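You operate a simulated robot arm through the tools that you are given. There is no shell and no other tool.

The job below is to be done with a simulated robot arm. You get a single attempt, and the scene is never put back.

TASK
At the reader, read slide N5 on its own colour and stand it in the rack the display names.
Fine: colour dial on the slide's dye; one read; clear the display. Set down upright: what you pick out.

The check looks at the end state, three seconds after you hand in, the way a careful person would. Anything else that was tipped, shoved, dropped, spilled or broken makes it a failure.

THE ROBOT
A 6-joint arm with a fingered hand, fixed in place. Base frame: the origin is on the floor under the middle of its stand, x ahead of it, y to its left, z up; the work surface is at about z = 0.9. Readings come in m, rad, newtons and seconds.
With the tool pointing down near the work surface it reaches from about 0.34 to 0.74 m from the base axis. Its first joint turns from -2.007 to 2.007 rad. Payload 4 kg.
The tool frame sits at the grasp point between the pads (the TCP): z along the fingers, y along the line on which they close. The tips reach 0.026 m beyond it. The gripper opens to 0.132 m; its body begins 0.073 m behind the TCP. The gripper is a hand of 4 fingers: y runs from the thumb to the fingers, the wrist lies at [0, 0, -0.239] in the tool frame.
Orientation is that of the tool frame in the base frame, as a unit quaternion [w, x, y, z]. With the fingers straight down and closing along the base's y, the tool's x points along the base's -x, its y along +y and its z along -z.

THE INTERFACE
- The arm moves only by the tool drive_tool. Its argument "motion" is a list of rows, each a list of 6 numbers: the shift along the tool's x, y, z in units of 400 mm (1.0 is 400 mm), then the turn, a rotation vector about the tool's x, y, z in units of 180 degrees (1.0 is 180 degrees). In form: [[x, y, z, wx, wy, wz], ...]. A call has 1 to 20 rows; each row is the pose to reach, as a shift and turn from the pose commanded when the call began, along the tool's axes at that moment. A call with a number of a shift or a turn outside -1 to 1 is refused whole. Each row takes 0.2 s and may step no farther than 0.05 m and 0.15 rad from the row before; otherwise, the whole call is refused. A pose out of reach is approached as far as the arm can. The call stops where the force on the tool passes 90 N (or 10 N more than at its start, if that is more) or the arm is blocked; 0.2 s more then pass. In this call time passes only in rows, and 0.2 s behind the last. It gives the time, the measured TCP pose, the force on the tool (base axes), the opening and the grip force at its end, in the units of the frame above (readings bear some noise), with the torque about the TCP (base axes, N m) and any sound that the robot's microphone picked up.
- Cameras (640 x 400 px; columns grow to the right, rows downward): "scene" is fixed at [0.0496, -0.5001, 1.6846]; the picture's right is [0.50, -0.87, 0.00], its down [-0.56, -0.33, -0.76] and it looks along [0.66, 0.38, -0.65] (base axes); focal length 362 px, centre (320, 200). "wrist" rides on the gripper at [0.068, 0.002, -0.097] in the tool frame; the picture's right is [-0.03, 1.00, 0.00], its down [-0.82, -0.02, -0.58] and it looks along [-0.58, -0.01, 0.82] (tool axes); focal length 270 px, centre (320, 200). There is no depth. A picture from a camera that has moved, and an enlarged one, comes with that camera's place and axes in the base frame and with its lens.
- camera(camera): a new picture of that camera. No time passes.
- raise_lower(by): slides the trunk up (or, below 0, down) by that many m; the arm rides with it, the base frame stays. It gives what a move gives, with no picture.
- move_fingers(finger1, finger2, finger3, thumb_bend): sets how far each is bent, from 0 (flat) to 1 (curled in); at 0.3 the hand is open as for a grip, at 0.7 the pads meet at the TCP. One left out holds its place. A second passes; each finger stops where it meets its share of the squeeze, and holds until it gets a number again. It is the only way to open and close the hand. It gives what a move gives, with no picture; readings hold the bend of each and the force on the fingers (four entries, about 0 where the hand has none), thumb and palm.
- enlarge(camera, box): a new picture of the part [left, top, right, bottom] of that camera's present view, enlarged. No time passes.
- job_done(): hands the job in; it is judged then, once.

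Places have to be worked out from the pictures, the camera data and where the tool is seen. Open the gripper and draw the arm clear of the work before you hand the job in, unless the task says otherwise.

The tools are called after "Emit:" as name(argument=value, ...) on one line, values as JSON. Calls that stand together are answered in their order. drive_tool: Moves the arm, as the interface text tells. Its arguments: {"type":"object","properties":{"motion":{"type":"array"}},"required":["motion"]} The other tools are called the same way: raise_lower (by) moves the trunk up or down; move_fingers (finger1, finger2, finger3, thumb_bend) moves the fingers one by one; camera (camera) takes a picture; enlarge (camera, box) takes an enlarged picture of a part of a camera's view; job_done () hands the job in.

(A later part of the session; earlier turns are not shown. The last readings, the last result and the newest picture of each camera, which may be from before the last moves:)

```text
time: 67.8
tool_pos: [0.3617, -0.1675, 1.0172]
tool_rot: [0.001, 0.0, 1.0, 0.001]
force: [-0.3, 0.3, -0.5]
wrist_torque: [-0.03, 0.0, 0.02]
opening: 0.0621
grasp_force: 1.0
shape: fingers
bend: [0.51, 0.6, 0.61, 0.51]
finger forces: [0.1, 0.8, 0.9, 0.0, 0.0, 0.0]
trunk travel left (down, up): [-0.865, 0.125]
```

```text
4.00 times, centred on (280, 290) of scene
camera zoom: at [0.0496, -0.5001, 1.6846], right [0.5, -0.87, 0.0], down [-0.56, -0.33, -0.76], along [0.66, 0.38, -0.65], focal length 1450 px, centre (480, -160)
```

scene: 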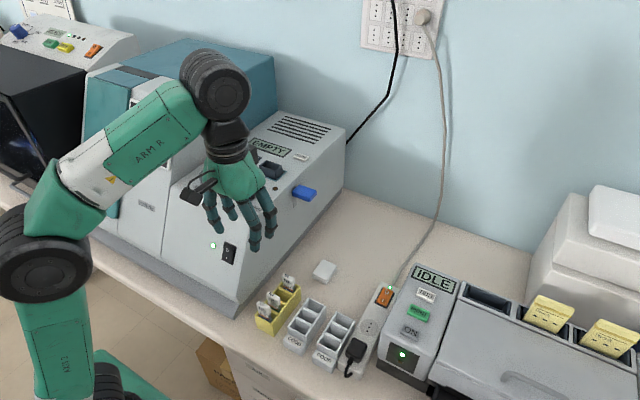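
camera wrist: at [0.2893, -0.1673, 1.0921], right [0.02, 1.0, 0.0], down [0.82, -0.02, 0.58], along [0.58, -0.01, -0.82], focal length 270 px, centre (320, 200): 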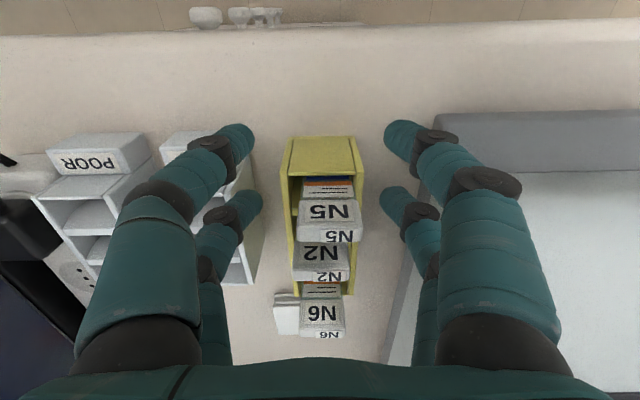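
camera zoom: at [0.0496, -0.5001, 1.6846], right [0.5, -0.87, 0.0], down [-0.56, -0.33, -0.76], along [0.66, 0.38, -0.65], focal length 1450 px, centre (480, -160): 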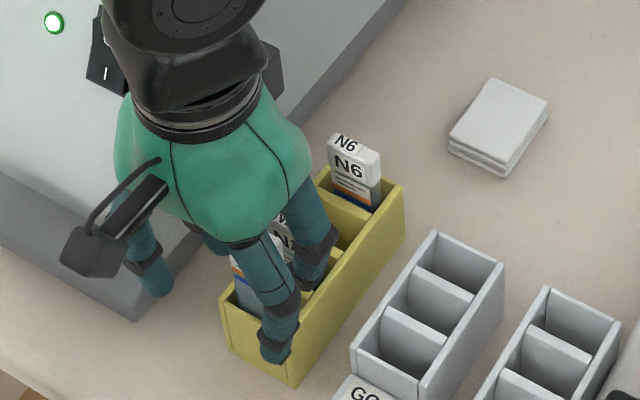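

The slide's window has a blue frame — blue dye. Still free-running, so I continue lifting out.

Emit:
drive_tool(motion=[[0, 0, -0.012, 0, 0, 0], [0, 0, -0.025, 0, 0, 0], [0, 0, -0.038, 0, 0, 0], [0, 0, -0.05, 0, 0, 0], [0, 0, -0.065, 0, 0, 0], [0, 0, -0.08, 0, 0, 0], [0, 0, -0.1, 0, 0, 0], [0, 0, -0.12, 0, 0, 0]])

Emit:
camera(camera="wrist")

Emit:
enlarge(camera="scene", box=[230, 220, 330, 340])

```text
time: 69.6
tool_pos: [0.3646, -0.1688, 1.0657]
tool_rot: [0.002, -0.001, 1.0, 0.001]
force: [-0.3, -0.5, -1.4]
wrist_torque: [0.0, -0.01, -0.02]
opening: 0.0622
grasp_force: 1.2
shape: fingers
bend: [0.51, 0.6, 0.61, 0.51]
finger forces: [0.0, 0.9, 0.9, 0.0, 0.1, 0.0]
trunk travel left (down, up): [-0.865, 0.125]
```

```text
taken
camera wrist: at [0.2952, -0.1659, 1.1629], right [0.02, 1.0, 0.0], down [0.82, -0.02, 0.58], along [0.58, -0.01, -0.82], focal length 270 px, centre (320, 200)
```

wrist: 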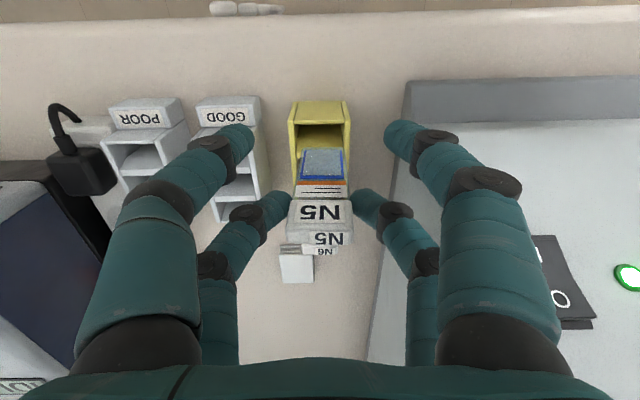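

```text
3.33 times, centred on (280, 280) of scene
camera zoom: at [0.0496, -0.5001, 1.6846], right [0.5, -0.87, 0.0], down [-0.56, -0.33, -0.76], along [0.66, 0.38, -0.65], focal length 1208 px, centre (453, -67)
```

zoom: 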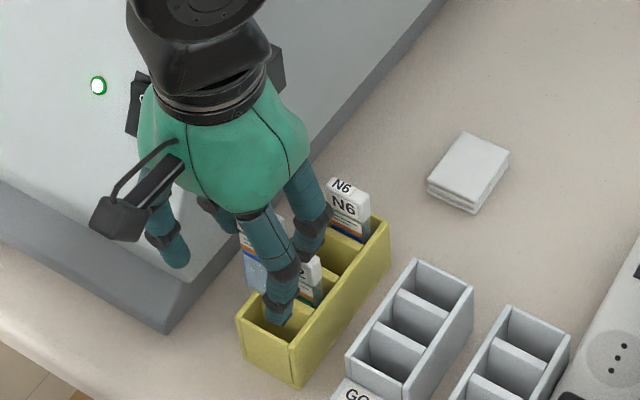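

N5 is out and the rack is undisturbed. I firm up the grip slightly for transport and inspect the slide's window.

Emit:
move_fingers(finger2=0.65, finger3=0.65)

Emit:
enlarge(camera="wrist", box=[260, 130, 380, 260])

```text
time: 70.6
tool_pos: [0.3638, -0.1689, 1.0673]
tool_rot: [0.001, -0.001, 1.0, 0.001]
force: [-0.3, -0.5, -0.3]
wrist_torque: [0.01, 0.01, 0.01]
opening: 0.0617
grasp_force: 3.1
shape: fingers
bend: [0.51, 0.61, 0.61, 0.51]
finger forces: [0.0, 2.8, 2.9, 0.0, 0.0, 0.0]
trunk travel left (down, up): [-0.865, 0.125]
```

```text
3.08 times, centred on (320, 195) of wrist
camera zoom: at [0.2953, -0.166, 1.1626], right [0.02, 1.0, 0.0], down [0.82, -0.02, 0.58], along [0.58, -0.01, -0.82], focal length 832 px, centre (320, 215)
```

zoom: 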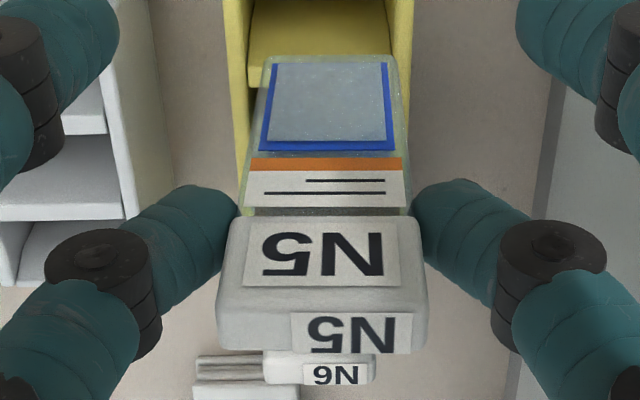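

The window is clearly framed blue, matching the dial setting. With about 3 N grip I raise N5 high above the reader's level.

Emit:
drive_tool(motion=[[0, 0, -0.06, 0, 0, 0], [0, 0, -0.12, 0, 0, 0], [0, 0, -0.18, 0, 0, 0], [0, 0, -0.24, 0, 0, 0], [0, 0, -0.3, 0, 0, 0], [0, 0, -0.36, 0, 0, 0], [0, 0, -0.42, 0, 0, 0], [0, 0, -0.48, 0, 0, 0], [0, 0, -0.54, 0, 0, 0], [0, 0, -0.6, 0, 0, 0], [0, 0, -0.65, 0, 0, 0]])

Emit:
camera(camera="wrist")

Emit:
camera(camera="scene")

```text
time: 73.0
tool_pos: [0.3622, -0.1687, 1.3258]
tool_rot: [0.0, 0.0, 1.0, 0.001]
force: [0.9, 0.0, -0.4]
wrist_torque: [0.0, -0.01, -0.01]
opening: 0.0619
grasp_force: 2.5
shape: fingers
bend: [0.51, 0.61, 0.61, 0.51]
finger forces: [0.0, 3.0, 2.8, 0.0, 0.0, 0.0]
trunk travel left (down, up): [-0.865, 0.125]
```

```text
taken
camera wrist: at [0.2931, -0.1655, 1.4223], right [0.02, 1.0, 0.0], down [0.82, -0.02, 0.58], along [0.58, -0.01, -0.82], focal length 270 px, centre (320, 200)
```

wrist: 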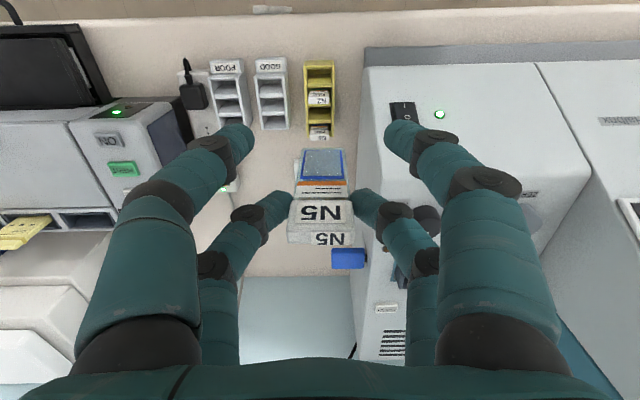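

```text
taken
```

scene: 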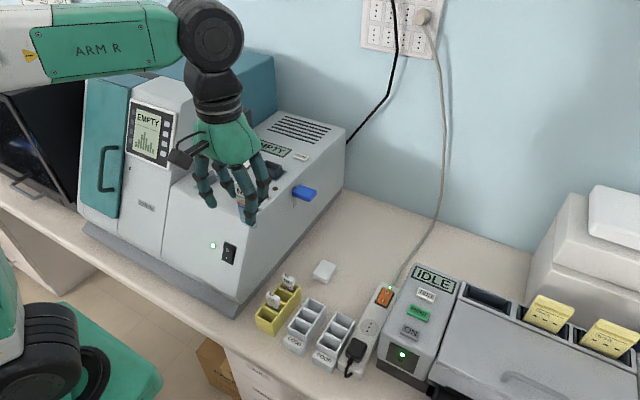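

The slide hangs steady. I carry it across to above the reader's well at about (0.615, −0.034).

Emit:
drive_tool(motion=[[-0.065, 0.037, 0, 0, 0, 0], [-0.13, 0.074, 0, 0, 0, 0], [-0.195, 0.112, 0, 0, 0, 0], [-0.26, 0.149, 0, 0, 0, 0], [-0.325, 0.186, 0, 0, 0, 0], [-0.39, 0.223, 0, 0, 0, 0], [-0.455, 0.26, 0, 0, 0, 0], [-0.52, 0.298, 0, 0, 0, 0], [-0.555, 0.32, 0, 0, 0, 0], [-0.58, 0.335, 0, 0, 0, 0]])

Emit:
camera(camera="wrist")

Emit:
enlarge(camera="scene", box=[200, 90, 340, 210])

```text
time: 75.2
tool_pos: [0.595, -0.0337, 1.3267]
tool_rot: [0.0, -0.001, 1.0, 0.002]
force: [-0.3, 0.0, -1.1]
wrist_torque: [-0.01, 0.04, 0.02]
opening: 0.0621
grasp_force: 2.7
shape: fingers
bend: [0.51, 0.61, 0.61, 0.51]
finger forces: [0.1, 2.8, 2.8, 0.1, 0.0, 0.1]
trunk travel left (down, up): [-0.865, 0.125]
```

```text
taken
camera wrist: at [0.5263, -0.0313, 1.4236], right [0.02, 1.0, 0.0], down [0.82, -0.02, 0.58], along [0.58, -0.01, -0.82], focal length 270 px, centre (320, 200)
```

wrist: 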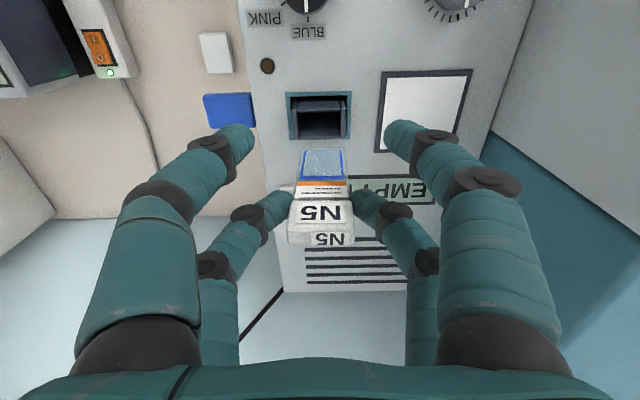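

```text
3.33 times, centred on (270, 150) of scene
camera zoom: at [0.0496, -0.5001, 1.6846], right [0.5, -0.87, 0.0], down [-0.56, -0.33, -0.76], along [0.66, 0.38, -0.65], focal length 1208 px, centre (487, 367)
```

zoom: 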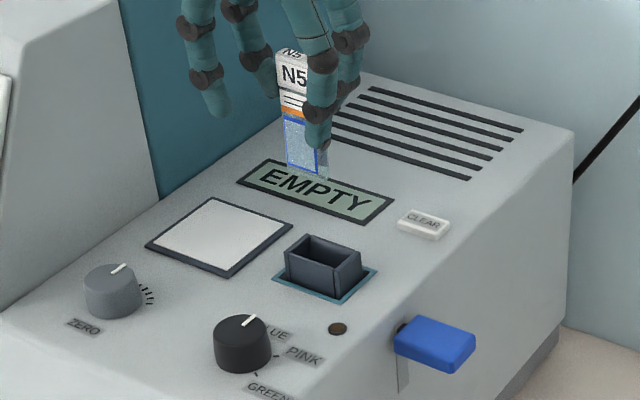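

I zoom in to measure the well opening and the slide's lower end precisely.

Emit:
enlarge(camera="wrist", box=[270, 80, 370, 180])

Emit:
enlarge(camera="scene", box=[260, 90, 320, 190])

```text
4.00 times, centred on (320, 130) of wrist
camera zoom: at [0.5263, -0.0313, 1.4236], right [0.02, 1.0, 0.0], down [0.82, -0.02, 0.58], along [0.58, -0.01, -0.82], focal length 1081 px, centre (320, 480)
```

zoom: 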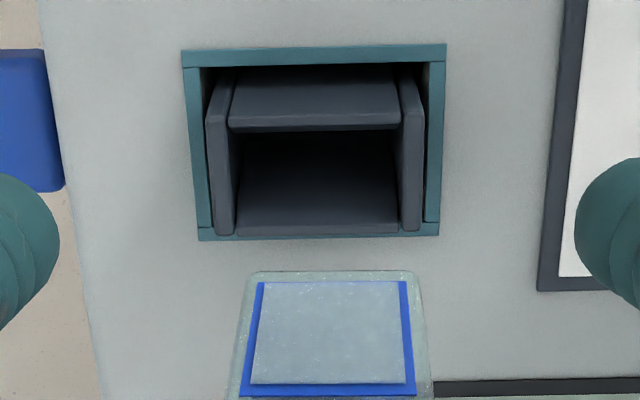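

```text
4.00 times, centred on (290, 140) of scene
camera zoom: at [0.0496, -0.5001, 1.6846], right [0.5, -0.87, 0.0], down [-0.56, -0.33, -0.76], along [0.66, 0.38, -0.65], focal length 1450 px, centre (440, 440)
```

zoom: 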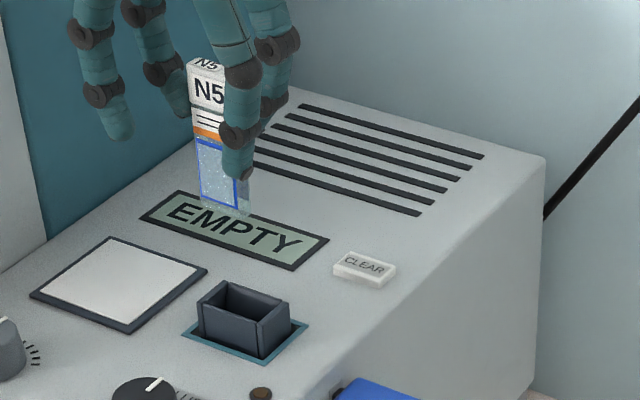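

The well opening spans x 0.603–0.629, y −0.053…−0.015 (rim z≈1.176); the slide's lower end is at (0.6095, −0.0315). I shift +5 mm/−2.5 mm and lower until its bottom is just above the rim.

Emit:
drive_tool(motion=[[-0.0125, -0.006, 0, 0, 0, 0], [-0.0125, -0.006, 0.04, 0, 0, 0], [-0.0125, -0.006, 0.08, 0, 0, 0], [-0.0125, -0.006, 0.12, 0, 0, 0]])

Emit:
enlarge(camera="wrist", box=[250, 110, 390, 250])

Emit:
enlarge(camera="scene", box=[240, 110, 310, 190])

```text
time: 76.2
tool_pos: [0.6015, -0.0364, 1.2773]
tool_rot: [0.001, 0.0, 1.0, 0.001]
force: [-0.7, 0.5, -0.4]
wrist_torque: [0.0, 0.0, 0.0]
opening: 0.0621
grasp_force: 2.4
shape: fingers
bend: [0.51, 0.61, 0.61, 0.51]
finger forces: [0.0, 2.8, 2.8, 0.0, 0.1, 0.0]
trunk travel left (down, up): [-0.865, 0.125]
```

```text
2.86 times, centred on (320, 180) of wrist
camera zoom: at [0.5317, -0.0345, 1.3749], right [0.02, 1.0, 0.0], down [0.82, -0.02, 0.58], along [0.58, -0.01, -0.82], focal length 772 px, centre (320, 257)
```

zoom: 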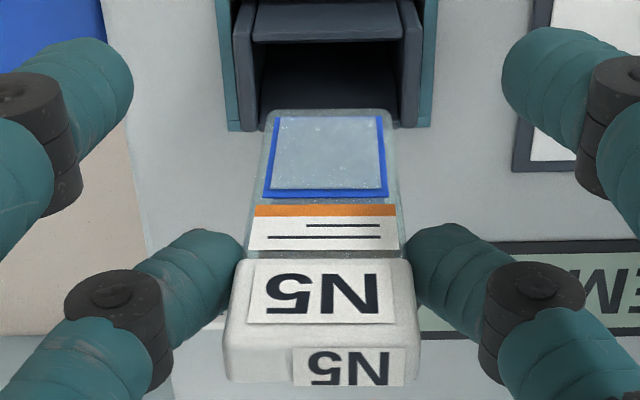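

```text
5.00 times, centred on (275, 150) of scene
camera zoom: at [0.0496, -0.5001, 1.6846], right [0.5, -0.87, 0.0], down [-0.56, -0.33, -0.76], along [0.66, 0.38, -0.65], focal length 1812 px, centre (545, 450)
```

zoom: 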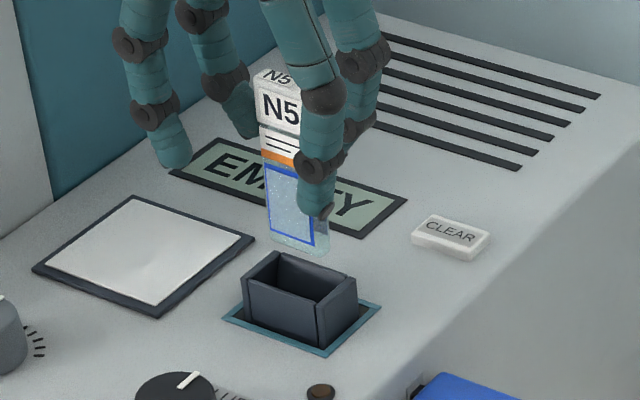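

Slide bottom (0.6154, −0.0339) lines up with the well centre (0.6156, −0.033). I lower it gently into the well.

Emit:
drive_tool(motion=[[0, 0, 0.015, 0, 0, 0], [0, 0, 0.03, 0, 0, 0], [0, 0, 0.045, 0, 0, 0], [0, 0, 0.06, 0, 0, 0], [0, 0, 0.075, 0, 0, 0]])

Emit:
enlarge(camera="wrist", box=[250, 110, 390, 250])

Emit:
enlarge(camera="scene", box=[240, 110, 310, 190])

```text
time: 77.4
tool_pos: [0.601, -0.0371, 1.2485]
tool_rot: [0.001, -0.001, 1.0, 0.001]
force: [0.3, 0.5, -0.2]
wrist_torque: [0.01, 0.02, -0.01]
opening: 0.0621
grasp_force: 2.7
shape: fingers
bend: [0.51, 0.61, 0.61, 0.51]
finger forces: [0.1, 2.8, 2.7, 0.0, 0.0, 0.0]
trunk travel left (down, up): [-0.865, 0.125]
```

```text
2.86 times, centred on (320, 180) of wrist
camera zoom: at [0.5313, -0.0343, 1.3462], right [0.02, 1.0, 0.0], down [0.82, -0.02, 0.58], along [0.58, -0.01, -0.82], focal length 772 px, centre (320, 257)
```

zoom: 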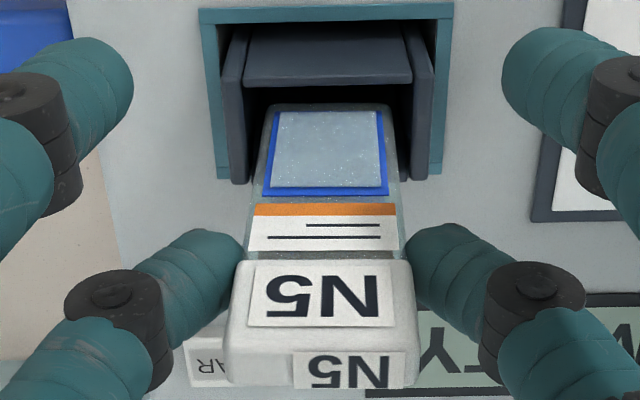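

```text
5.00 times, centred on (275, 150) of scene
camera zoom: at [0.0496, -0.5001, 1.6846], right [0.5, -0.87, 0.0], down [-0.56, -0.33, -0.76], along [0.66, 0.38, -0.65], focal length 1812 px, centre (545, 450)
```

zoom: 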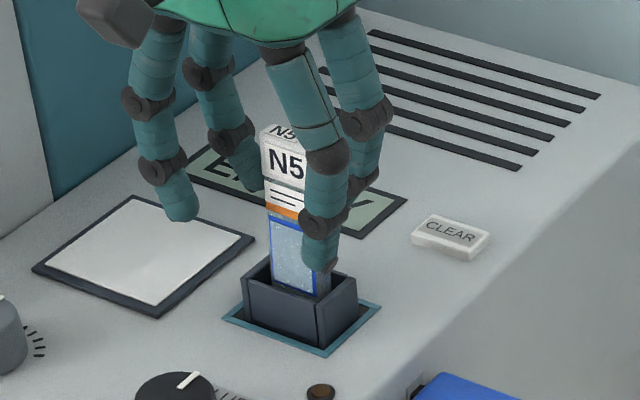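

The slide's end is inside the funnel. I continue down slowly.

Emit:
drive_tool(motion=[[0, 0, 0.0125, 0, 0, 0], [0, 0, 0.025, 0, 0, 0], [0, 0, 0.0375, 0, 0, 0], [0, 0, 0.05, 0, 0, 0]])

Emit:
enlarge(camera="wrist", box=[250, 110, 390, 250])

Emit:
enlarge(camera="scene", box=[240, 110, 310, 190])

```text
time: 78.4
tool_pos: [0.5991, -0.0368, 1.2283]
tool_rot: [0.001, -0.001, 1.0, 0.001]
force: [0.0, 0.0, -1.4]
wrist_torque: [0.02, 0.0, -0.01]
opening: 0.0618
grasp_force: 2.6
shape: fingers
bend: [0.51, 0.61, 0.61, 0.51]
finger forces: [0.0, 2.8, 2.7, 0.0, 0.1, 0.1]
trunk travel left (down, up): [-0.865, 0.125]
```

```text
2.86 times, centred on (320, 180) of wrist
camera zoom: at [0.5301, -0.0342, 1.3243], right [0.02, 1.0, 0.0], down [0.82, -0.02, 0.58], along [0.58, -0.01, -0.82], focal length 772 px, centre (320, 257)
```

zoom: 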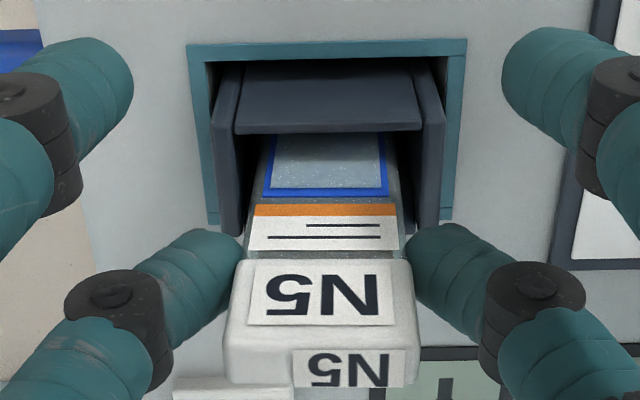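

```text
5.00 times, centred on (275, 150) of scene
camera zoom: at [0.0496, -0.5001, 1.6846], right [0.5, -0.87, 0.0], down [-0.56, -0.33, -0.76], along [0.66, 0.38, -0.65], focal length 1812 px, centre (545, 450)
```

zoom: 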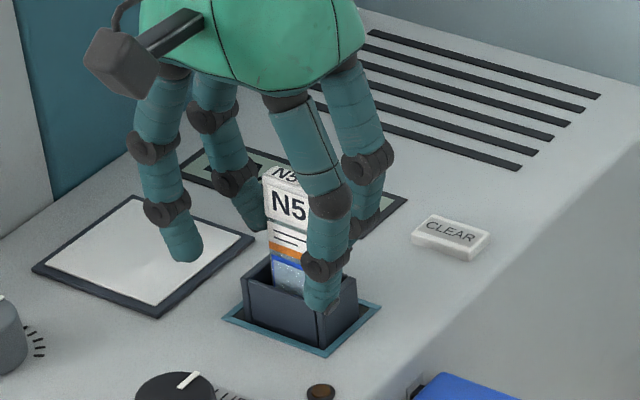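

Going well; 2 cm more is available before the fingertips near the rim. I continue with small steps, watching for bottom contact.

Emit:
drive_tool(motion=[[0, 0, 0.01, 0, 0, 0], [0, 0, 0.02, 0, 0, 0], [0, 0, 0.03, 0, 0, 0], [0, 0, 0.04, 0, 0, 0]])

Emit:
enlarge(camera="wrist", box=[250, 110, 390, 250])

Emit:
enlarge(camera="scene", box=[240, 110, 310, 190])

```text
time: 79.4
tool_pos: [0.601, -0.0352, 1.2116]
tool_rot: [0.001, -0.001, 1.0, 0.001]
force: [0.1, 0.7, 1.1]
wrist_torque: [-0.03, -0.01, 0.02]
opening: 0.0619
grasp_force: 3.0
shape: fingers
bend: [0.51, 0.61, 0.61, 0.51]
finger forces: [0.0, 3.3, 3.0, 0.1, 0.1, 0.0]
trunk travel left (down, up): [-0.865, 0.125]
```

```text
2.86 times, centred on (320, 180) of wrist
camera zoom: at [0.5309, -0.0338, 1.3088], right [0.02, 1.0, 0.0], down [0.81, -0.02, 0.58], along [0.58, -0.01, -0.82], focal length 772 px, centre (320, 257)
```

zoom: 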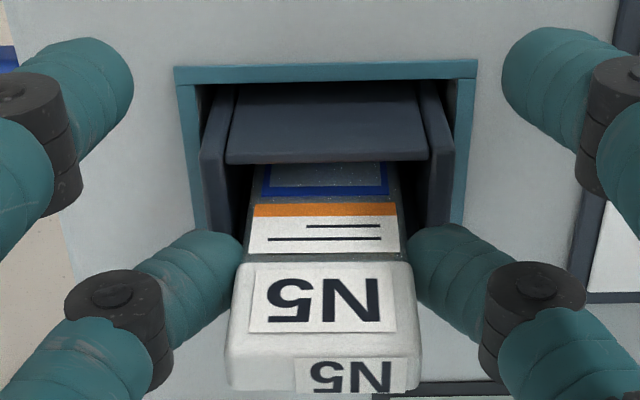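

```text
5.00 times, centred on (275, 150) of scene
camera zoom: at [0.0496, -0.5001, 1.6846], right [0.5, -0.87, 0.0], down [-0.56, -0.33, -0.76], along [0.66, 0.38, -0.65], focal length 1812 px, centre (545, 450)
```

zoom: 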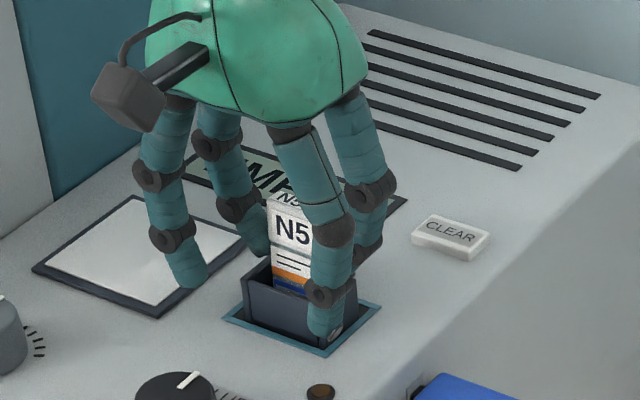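

The slide has bottomed in the well (force swung up and the cap rose slightly in the fingers). I release it.

Emit:
move_fingers(finger2=0.52, finger3=0.52)

Emit:
enlarge(camera="wrist", box=[250, 110, 390, 250])

Emit:
enlarge(camera="scene", box=[240, 110, 310, 190])

```text
time: 80.4
tool_pos: [0.5997, -0.0369, 1.2111]
tool_rot: [0.001, -0.001, 1.0, 0.001]
force: [-0.5, -0.7, -0.1]
wrist_torque: [0.01, -0.01, 0.0]
opening: 0.0619
grasp_force: 0.0
shape: fingers
bend: [0.51, 0.52, 0.52, 0.51]
finger forces: [0.0, 0.0, 0.1, 0.0, 0.0, 0.0]
trunk travel left (down, up): [-0.865, 0.125]
```

```text
2.86 times, centred on (320, 180) of wrist
camera zoom: at [0.5312, -0.034, 1.3085], right [0.02, 1.0, 0.0], down [0.82, -0.02, 0.58], along [0.58, -0.01, -0.82], focal length 772 px, centre (320, 257)
```

zoom: 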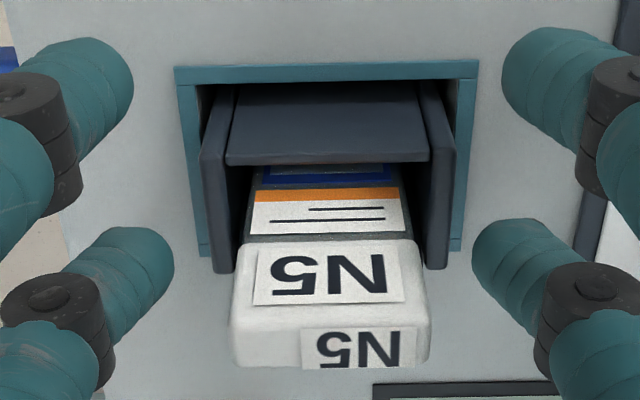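

```text
5.00 times, centred on (275, 150) of scene
camera zoom: at [0.0496, -0.5001, 1.6846], right [0.5, -0.87, 0.0], down [-0.56, -0.33, -0.76], along [0.66, 0.38, -0.65], focal length 1812 px, centre (545, 450)
```

zoom: 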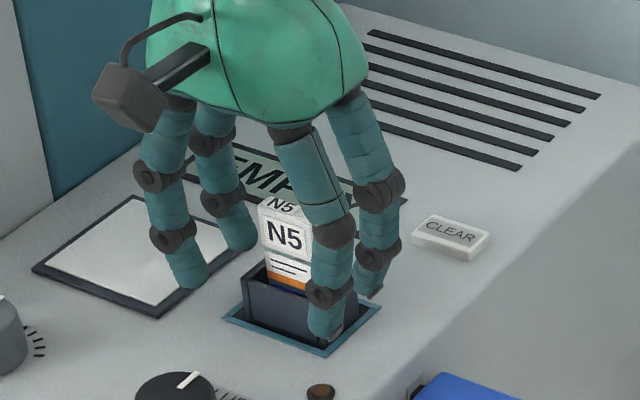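

N5 stands in the well. I lift the hand clear and look for the CLEAR key from above.

Emit:
drive_tool(motion=[[0, 0, -0.05, 0, 0, 0], [0, 0, -0.12, 0, 0, 0], [0, 0, -0.2, 0, 0, 0], [0, 0, -0.28, 0, 0, 0], [0, 0, -0.35, 0, 0, 0]])

Emit:
move_fingers(finger1=0.7, finger2=0.7, finger3=0.7, thumb_bend=0.7)

Emit:
camera(camera="wrist")

Emit:
enlarge(camera="scene", box=[200, 90, 350, 210])

```text
time: 81.6
tool_pos: [0.5986, -0.036, 1.3515]
tool_rot: [0.001, -0.001, 1.0, 0.001]
force: [-0.1, -0.4, -0.2]
wrist_torque: [0.02, 0.0, 0.02]
opening: 0.0622
grasp_force: 0.0
shape: fingers
bend: [0.51, 0.52, 0.52, 0.51]
finger forces: [0.2, 0.1, 0.0, 0.0, 0.0, 0.0]
trunk travel left (down, up): [-0.865, 0.125]
```

```text
time: 82.6
tool_pos: [0.5978, -0.0367, 1.3515]
tool_rot: [0.001, -0.001, 1.0, 0.0]
force: [0.8, 1.6, 1.0]
wrist_torque: [-0.02, 0.0, 0.01]
opening: 0.0018
grasp_force: 0.1
shape: fingers
bend: [0.7, 0.7, 0.7, 0.7]
finger forces: [0.1, 0.0, 0.1, 0.0, 0.0, 0.0]
trunk travel left (down, up): [-0.865, 0.125]
```

```text
taken
camera wrist: at [0.5292, -0.0338, 1.4483], right [0.02, 1.0, 0.0], down [0.81, -0.02, 0.58], along [0.58, -0.01, -0.81], focal length 270 px, centre (320, 200)
```

wrist: 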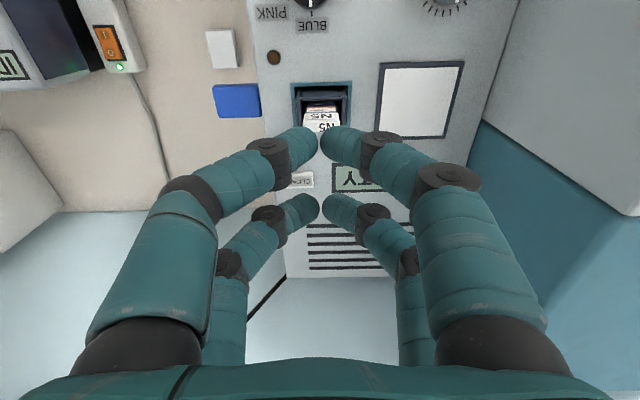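

```text
3.33 times, centred on (275, 150) of scene
camera zoom: at [0.0496, -0.5001, 1.6846], right [0.5, -0.87, 0.0], down [-0.56, -0.33, -0.76], along [0.66, 0.38, -0.65], focal length 1208 px, centre (470, 367)
```

zoom: 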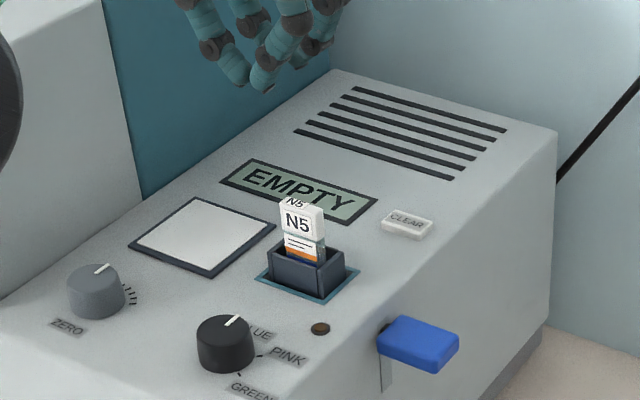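

N5 stands properly in the well. I move past it at height towards the CLEAR key (about x 0.70, y −0.06) and then descend partway to align.

Emit:
drive_tool(motion=[[-0.1, -0.022, 0, 0, 0, 0], [-0.2, -0.044, 0, 0, 0, 0], [-0.295, -0.065, 0, 0, 0, 0], [-0.295, -0.065, 0.1, 0, 0, 0], [-0.295, -0.065, 0.2, 0, 0, 0]])

Emit:
camera(camera="wrist")

Emit:
enlarge(camera="scene", box=[200, 90, 350, 210])

```text
time: 83.8
tool_pos: [0.6539, -0.0548, 1.2747]
tool_rot: [0.001, -0.001, 1.0, 0.001]
force: [0.1, 0.4, -0.1]
wrist_torque: [0.02, -0.03, 0.03]
opening: 0.0017
grasp_force: 0.0
shape: fingers
bend: [0.7, 0.7, 0.7, 0.7]
finger forces: [0.1, 0.0, 0.0, 0.0, 0.0, 0.1]
out of reach, approached as far as the arm can: row 1, 2, 3, 4, 5
trunk travel left (down, up): [-0.865, 0.125]
```

```text
taken
camera wrist: at [0.5837, -0.0522, 1.3716], right [0.02, 1.0, 0.0], down [0.82, -0.02, 0.58], along [0.58, -0.01, -0.82], focal length 270 px, centre (320, 200)
```

wrist: 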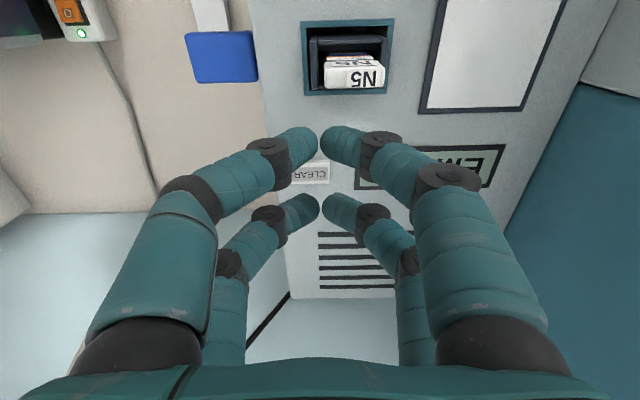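

```text
3.33 times, centred on (275, 150) of scene
camera zoom: at [0.0496, -0.5001, 1.6846], right [0.5, -0.87, 0.0], down [-0.56, -0.33, -0.76], along [0.66, 0.38, -0.65], focal length 1208 px, centre (470, 367)
```

zoom: 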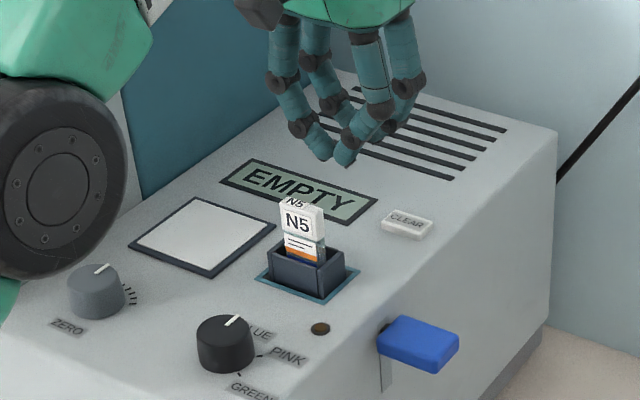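

At this height the arm can't reach that far; raising the trunk brings the shoulder up and extends the reach. I raise it by 0.12 m.

Emit:
raise_lower(by=0.12)

Emit:
drive_tool(motion=[[-0.06, -0.01, 0.08, 0, 0, 0], [-0.12, -0.02, 0.16, 0, 0, 0], [-0.17, -0.024, 0.25, 0, 0, 0], [-0.17, -0.024, 0.34, 0, 0, 0]])

Emit:
camera(camera="wrist")

Emit:
enlarge(camera="scene", box=[200, 90, 350, 210])

```text
time: 85.3
tool_pos: [0.6531, -0.0543, 1.3932]
tool_rot: [0.001, -0.001, 1.0, 0.001]
force: [0.7, 0.8, -0.2]
wrist_torque: [0.04, -0.01, -0.02]
opening: 0.0015
grasp_force: 0.0
shape: fingers
bend: [0.7, 0.7, 0.7, 0.7]
finger forces: [0.0, 0.0, 0.0, 0.1, 0.0, 0.0]
trunk travel left (down, up): [-0.985, 0.005]
```

```text
time: 86.3
tool_pos: [0.7154, -0.0658, 1.2554]
tool_rot: [0.0, -0.001, 1.0, 0.001]
force: [0.5, -0.5, 0.5]
wrist_torque: [-0.03, 0.04, 0.0]
opening: 0.0014
grasp_force: 0.0
shape: fingers
bend: [0.7, 0.7, 0.7, 0.7]
finger forces: [0.1, 0.0, 0.1, 0.0, 0.0, 0.0]
out of reach, approached as far as the arm can: row 1, 2, 3, 4
trunk travel left (down, up): [-0.985, 0.005]
```

```text
taken
camera wrist: at [0.6469, -0.0628, 1.3515], right [0.02, 1.0, 0.0], down [0.82, -0.02, 0.58], along [0.58, -0.01, -0.82], focal length 270 px, centre (320, 200)
```

wrist: 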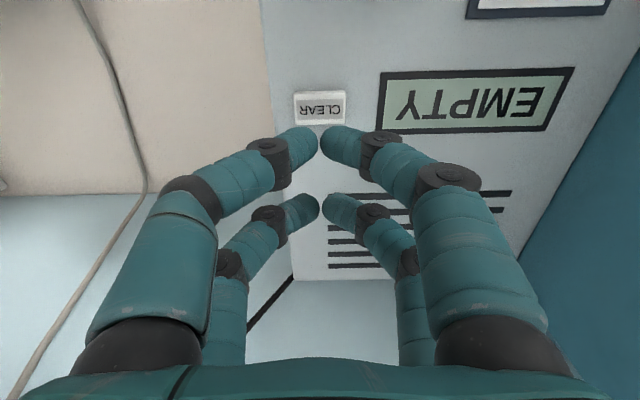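

```text
3.33 times, centred on (275, 150) of scene
camera zoom: at [0.0496, -0.5001, 1.6846], right [0.5, -0.87, 0.0], down [-0.56, -0.33, -0.76], along [0.66, 0.38, -0.65], focal length 1208 px, centre (470, 367)
```

zoom: 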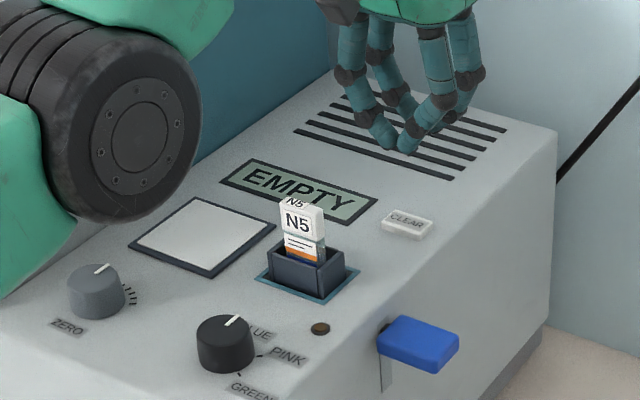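

CLEAR sits at (0.7015, −0.064). I move so finger1/thumb tips are above it and lower to just above the key.

Emit:
drive_tool(motion=[[-0.01, 0.002, 0.05, 0, 0, 0], [-0.0125, 0.002, 0.1, 0, 0, 0], [-0.0125, 0.002, 0.14, 0, 0, 0]])

Emit:
camera(camera="wrist")

Emit:
enlarge(camera="scene", box=[240, 100, 340, 180])

```text
time: 87.1
tool_pos: [0.7291, -0.0651, 1.1998]
tool_rot: [-0.001, -0.001, 1.0, 0.001]
force: [0.9, 0.1, -0.2]
wrist_torque: [0.02, 0.01, 0.05]
opening: 0.0015
grasp_force: 0.0
shape: fingers
bend: [0.7, 0.7, 0.7, 0.7]
finger forces: [0.1, 0.0, 0.1, 0.0, 0.0, 0.0]
out of reach, approached as far as the arm can: row 2, 3
trunk travel left (down, up): [-0.985, 0.005]
```

```text
taken
camera wrist: at [0.6604, -0.0623, 1.2977], right [0.02, 1.0, 0.0], down [0.82, -0.02, 0.58], along [0.58, -0.01, -0.82], focal length 270 px, centre (320, 200)
```

wrist: 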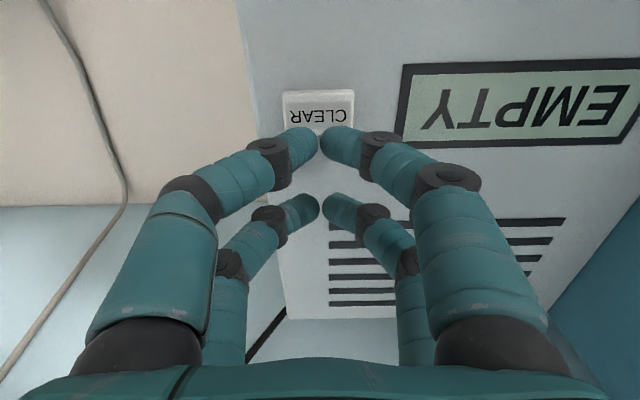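

```text
5.00 times, centred on (290, 140) of scene
camera zoom: at [0.0496, -0.5001, 1.6846], right [0.5, -0.87, 0.0], down [-0.56, -0.33, -0.76], along [0.66, 0.38, -0.65], focal length 1812 px, centre (470, 500)
```

zoom: 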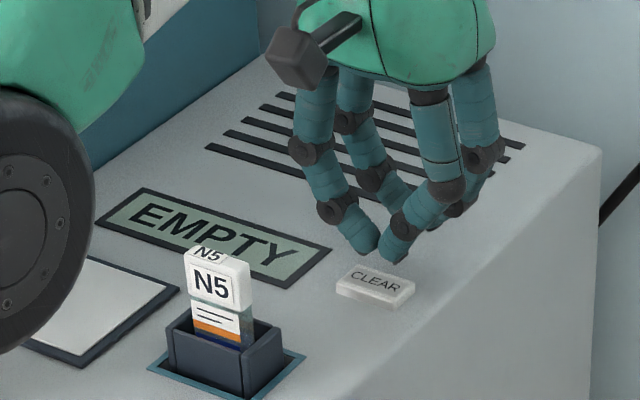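

The pair is about 8 mm too far forward. I shift back and approach the key.

Emit:
drive_tool(motion=[[0.02, 0, 0, 0, 0, 0], [0.02, 0, 0.015, 0, 0, 0]])

Emit:
enlarge(camera="wrist", box=[260, 70, 380, 170])

Emit:
enlarge(camera="scene", box=[240, 100, 340, 180])

```text
time: 87.7
tool_pos: [0.7292, -0.0649, 1.1994]
tool_rot: [0.0, -0.001, 1.0, 0.001]
force: [0.6, 0.3, 0.1]
wrist_torque: [-0.03, 0.01, 0.02]
opening: 0.0012
grasp_force: 0.0
shape: fingers
bend: [0.7, 0.7, 0.7, 0.7]
finger forces: [0.0, 0.1, 0.1, 0.0, 0.0, 0.0]
out of reach, approached as far as the arm can: row 1, 2
trunk travel left (down, up): [-0.985, 0.005]
```

```text
4.00 times, centred on (320, 120) of wrist
camera zoom: at [0.6605, -0.0618, 1.2961], right [0.02, 1.0, 0.0], down [0.82, -0.02, 0.58], along [0.58, -0.01, -0.82], focal length 1081 px, centre (320, 520)
```

zoom: 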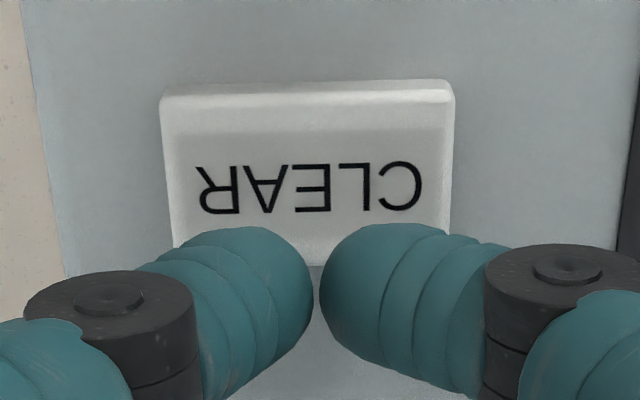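

```text
5.00 times, centred on (290, 140) of scene
camera zoom: at [0.0496, -0.5001, 1.6846], right [0.5, -0.87, 0.0], down [-0.56, -0.33, -0.76], along [0.66, 0.38, -0.65], focal length 1812 px, centre (470, 500)
```

zoom: 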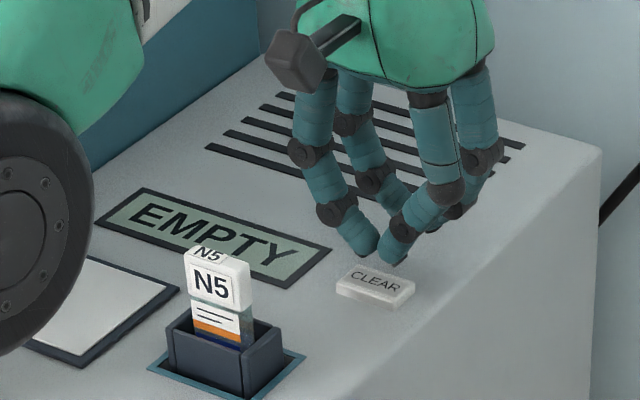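

The elbow seems to be at full stretch, where small corrections fail. I back off by a larger amount to un-stretch the arm.

Emit:
drive_tool(motion=[[0.05, 0, -0.05, 0, 0, 0], [0.1, 0, -0.08, 0, 0, 0]])

Emit:
camera(camera="wrist")

```text
time: 88.5
tool_pos: [0.7263, -0.0675, 1.2724]
tool_rot: [0.064, -0.001, 0.998, -0.006]
force: [-0.1, -0.5, -1.7]
wrist_torque: [0.0, 0.06, 0.02]
opening: 0.0013
grasp_force: 0.1
shape: fingers
bend: [0.7, 0.7, 0.7, 0.7]
finger forces: [0.0, 0.0, 0.0, 0.1, 0.1, 0.0]
out of reach, approached as far as the arm can: row 1
trunk travel left (down, up): [-0.985, 0.005]
stopped in row 2: the arm was blocked; the commanded pose is now the measured one
```

```text
taken
camera wrist: at [0.6451, -0.064, 1.359], right [0.02, 1.0, -0.01], down [0.74, -0.01, 0.68], along [0.68, -0.02, -0.74], focal length 270 px, centre (320, 200)
```

wrist: 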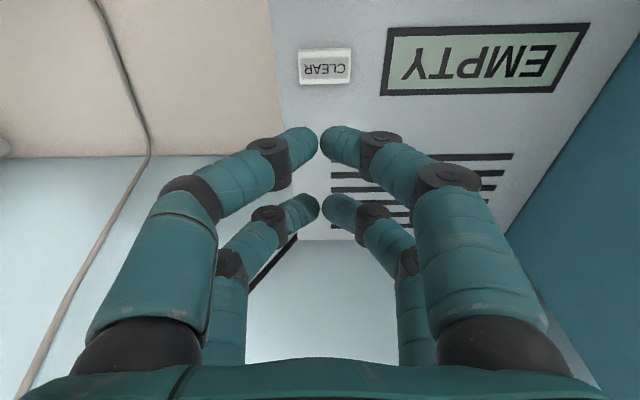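

The arm reports being blocked. I look at the whole scene to see the arm's posture.

Emit:
camera(camera="scene")

```text
taken
```

scene: 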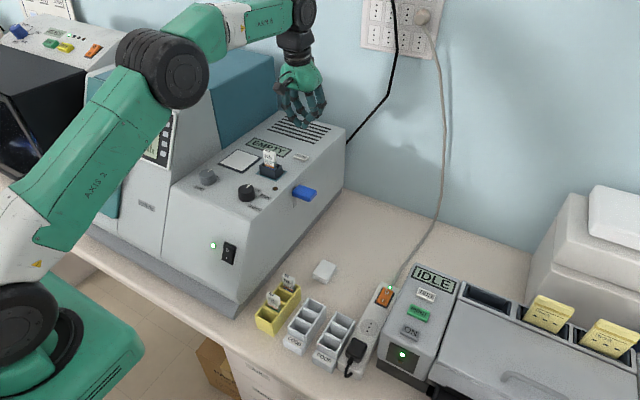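

The arm is stretched with its elbow close to the tall unit; I back off to a nearer pose and will press CLEAR with the other finger pair instead (needs less reach).

Emit:
drive_tool(motion=[[0.06, 0.004, 0.018, 0, 0.02, 0], [0.1155, 0.0075, 0.0355, 0, 0.0407, 0]])

Emit:
camera(camera="scene")

Emit:
camera(camera="wrist")

```text
time: 89.1
tool_pos: [0.6765, -0.063, 1.2545]
tool_rot: [0.002, 0.0, 1.0, -0.006]
force: [0.0, 0.9, -0.4]
wrist_torque: [0.06, 0.0, 0.02]
opening: 0.0014
grasp_force: 0.0
shape: fingers
bend: [0.7, 0.7, 0.7, 0.7]
finger forces: [0.0, 0.0, 0.1, 0.0, 0.1, 0.1]
trunk travel left (down, up): [-0.985, 0.005]
```

```text
taken
```

scene: 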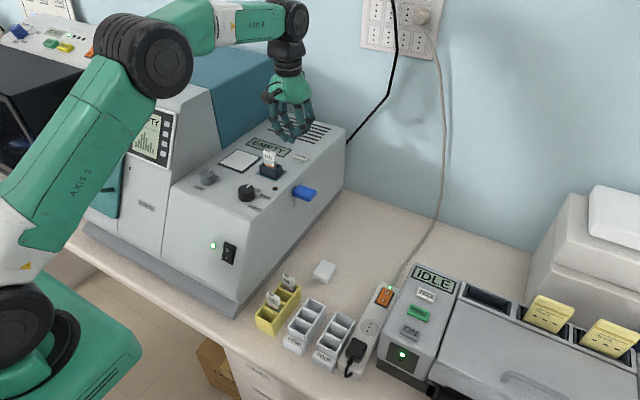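

```text
taken
camera wrist: at [0.606, -0.0596, 1.3518], right [0.02, 1.0, -0.01], down [0.81, -0.01, 0.58], along [0.58, -0.02, -0.81], focal length 270 px, centre (320, 200)
```

wrist: 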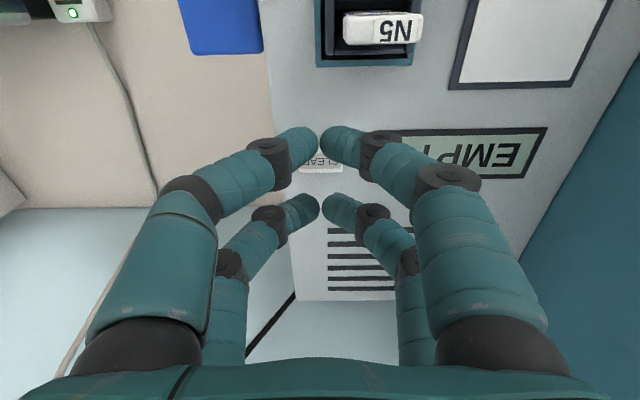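

Reached cleanly. I shift 7 mm forward so finger2/finger3 tips are above CLEAR and descend to just above it.

Emit:
drive_tool(motion=[[-0.019, -0.005, 0.04, 0, 0, 0], [-0.019, -0.005, 0.09, 0, 0, 0], [-0.019, -0.005, 0.14, 0, 0, 0]])

Emit:
camera(camera="wrist")

Emit:
enlarge(camera="scene", box=[240, 100, 340, 180])

```text
time: 89.9
tool_pos: [0.6847, -0.0672, 1.1969]
tool_rot: [0.001, 0.001, 1.0, -0.006]
force: [0.3, -0.3, 0.3]
wrist_torque: [0.02, 0.01, -0.01]
opening: 0.0012
grasp_force: 0.1
shape: fingers
bend: [0.7, 0.7, 0.7, 0.7]
finger forces: [0.1, 0.1, 0.1, 0.0, 0.0, 0.0]
trunk travel left (down, up): [-0.985, 0.005]
```

```text
taken
camera wrist: at [0.6162, -0.0621, 1.2943], right [0.02, 1.0, -0.01], down [0.81, -0.01, 0.58], along [0.58, -0.02, -0.81], focal length 270 px, centre (320, 200)
```

wrist: 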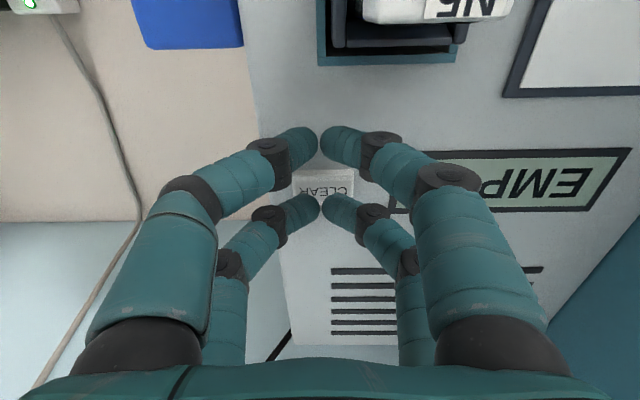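

```text
5.00 times, centred on (290, 140) of scene
camera zoom: at [0.0496, -0.5001, 1.6846], right [0.5, -0.87, 0.0], down [-0.56, -0.33, -0.76], along [0.66, 0.38, -0.65], focal length 1812 px, centre (470, 500)
```

zoom: 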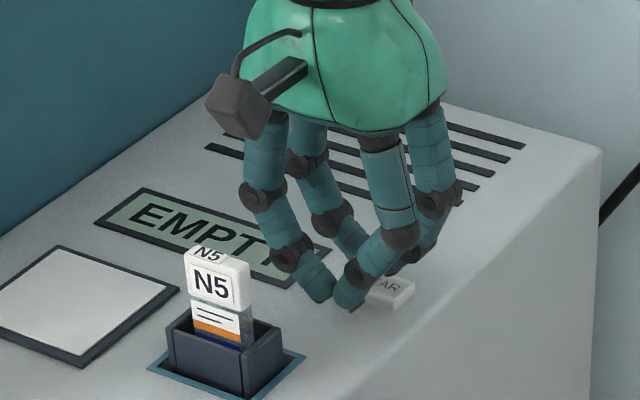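

Tips are above the key (slightly forward of its centre). I press down in small steps.

Emit:
drive_tool(motion=[[0.0075, 0, 0.005, 0, 0, 0], [0.0075, 0, 0.0125, 0, 0, 0], [0.0075, 0, 0.02, 0, 0, 0]])

Emit:
enlarge(camera="scene", box=[110, 90, 340, 180])

```text
time: 90.7
tool_pos: [0.682, -0.0677, 1.1896]
tool_rot: [0.001, 0.0, 1.0, -0.006]
force: [-0.4, 0.3, 0.6]
wrist_torque: [-0.03, -0.03, -0.03]
opening: 0.0013
grasp_force: 0.1
shape: fingers
bend: [0.7, 0.7, 0.7, 0.7]
finger forces: [0.0, 0.1, 0.0, 0.0, 0.0, 0.0]
trunk travel left (down, up): [-0.985, 0.005]
```

```text
2.78 times, centred on (225, 135) of scene
camera zoom: at [0.0496, -0.5001, 1.6846], right [0.5, -0.87, 0.0], down [-0.56, -0.33, -0.76], along [0.66, 0.38, -0.65], focal length 1009 px, centre (584, 381)
```

zoom: 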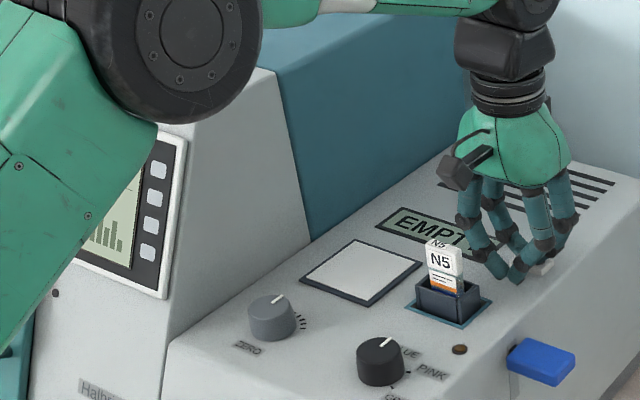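

No contact yet; I go on pressing in 2 mm steps.

Emit:
drive_tool(motion=[[0, 0, 0.005, 0, 0, 0], [0, 0, 0.01, 0, 0, 0]])

Emit:
camera(camera="wrist")

```text
time: 91.3
tool_pos: [0.682, -0.0674, 1.1882]
tool_rot: [0.003, 0.001, 1.0, -0.007]
force: [0.1, -0.4, 1.7]
wrist_torque: [0.03, -0.02, 0.0]
opening: 0.0013
grasp_force: 1.1
shape: fingers
bend: [0.7, 0.7, 0.7, 0.7]
finger forces: [0.0, 1.2, 0.3, 0.1, 0.0, 0.1]
trunk travel left (down, up): [-0.985, 0.005]
heard: click
```

```text
taken
camera wrist: at [0.6126, -0.0631, 1.2837], right [0.02, 1.0, -0.01], down [0.81, -0.01, 0.58], along [0.58, -0.02, -0.81], focal length 270 px, centre (320, 200)
```

wrist: 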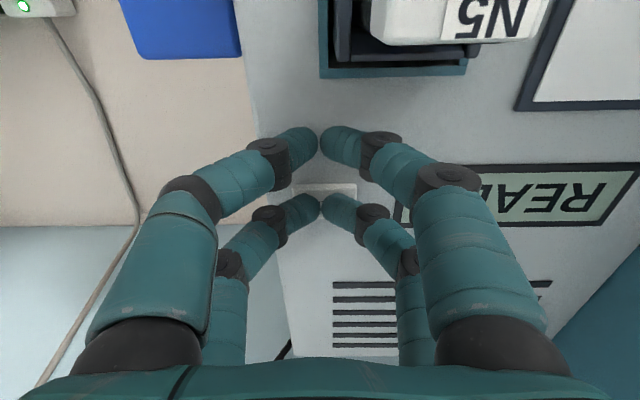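

A click was heard and the display shows READY again. I rise, move outside the reader's edge, and turn the hand 90° so it can press the lever narrowly from above.

Emit:
drive_tool(motion=[[0, 0, -0.09, 0, 0, 0], [0, 0, -0.19, 0, 0, 0], [0, 0, -0.2825, 0, 0, 0], [0.05, -0.0625, -0.2825, 0, 0, 0], [0.1, -0.125, -0.2825, 0, 0, 0], [0.15, -0.1875, -0.2825, 0, 0, 0], [0.15, -0.1875, -0.2825, 0, 0, -0.0455], [0.15, -0.1875, -0.2825, 0, 0, -0.091], [0.15, -0.1875, -0.2825, 0, 0, -0.1364], [0.15, -0.1875, -0.2825, 0, 0, -0.1818], [0.15, -0.1875, -0.2825, 0, 0, -0.2273], [0.15, -0.1875, -0.2825, 0, 0, -0.2727], [0.15, -0.1875, -0.2825, 0, 0, -0.3182], [0.15, -0.1875, -0.2825, 0, 0, -0.3636], [0.15, -0.1875, -0.2825, 0, 0, -0.4091], [0.15, -0.1875, -0.2825, 0, 0, -0.4545], [0.15, -0.1875, -0.2825, 0, 0, -0.5]])

Emit:
camera(camera="scene")

Emit:
camera(camera="wrist")

```text
time: 94.9
tool_pos: [0.607, -0.0166, 1.2731]
tool_rot: [-0.027, -0.668, 0.743, -0.042]
force: [-0.4, 2.6, 0.5]
wrist_torque: [-0.24, -0.03, 0.01]
opening: 0.001
grasp_force: 0.1
shape: fingers
bend: [0.7, 0.7, 0.7, 0.7]
finger forces: [0.1, 0.0, 0.0, 0.1, 0.0, 0.0]
out of reach, approached as far as the arm can: row 15, 16, 17
trunk travel left (down, up): [-0.985, 0.005]
```

```text
taken
```

scene: 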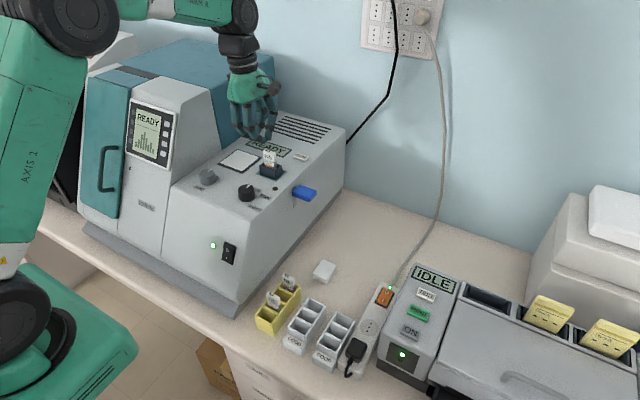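

```text
taken
camera wrist: at [0.5956, -0.0739, 1.3768], right [-0.99, 0.13, -0.03], down [0.1, 0.86, 0.5], along [0.09, 0.49, -0.87], focal length 270 px, centre (320, 200)
```

wrist: 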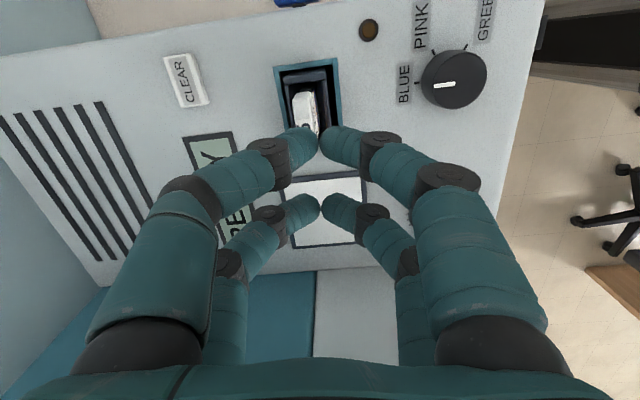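

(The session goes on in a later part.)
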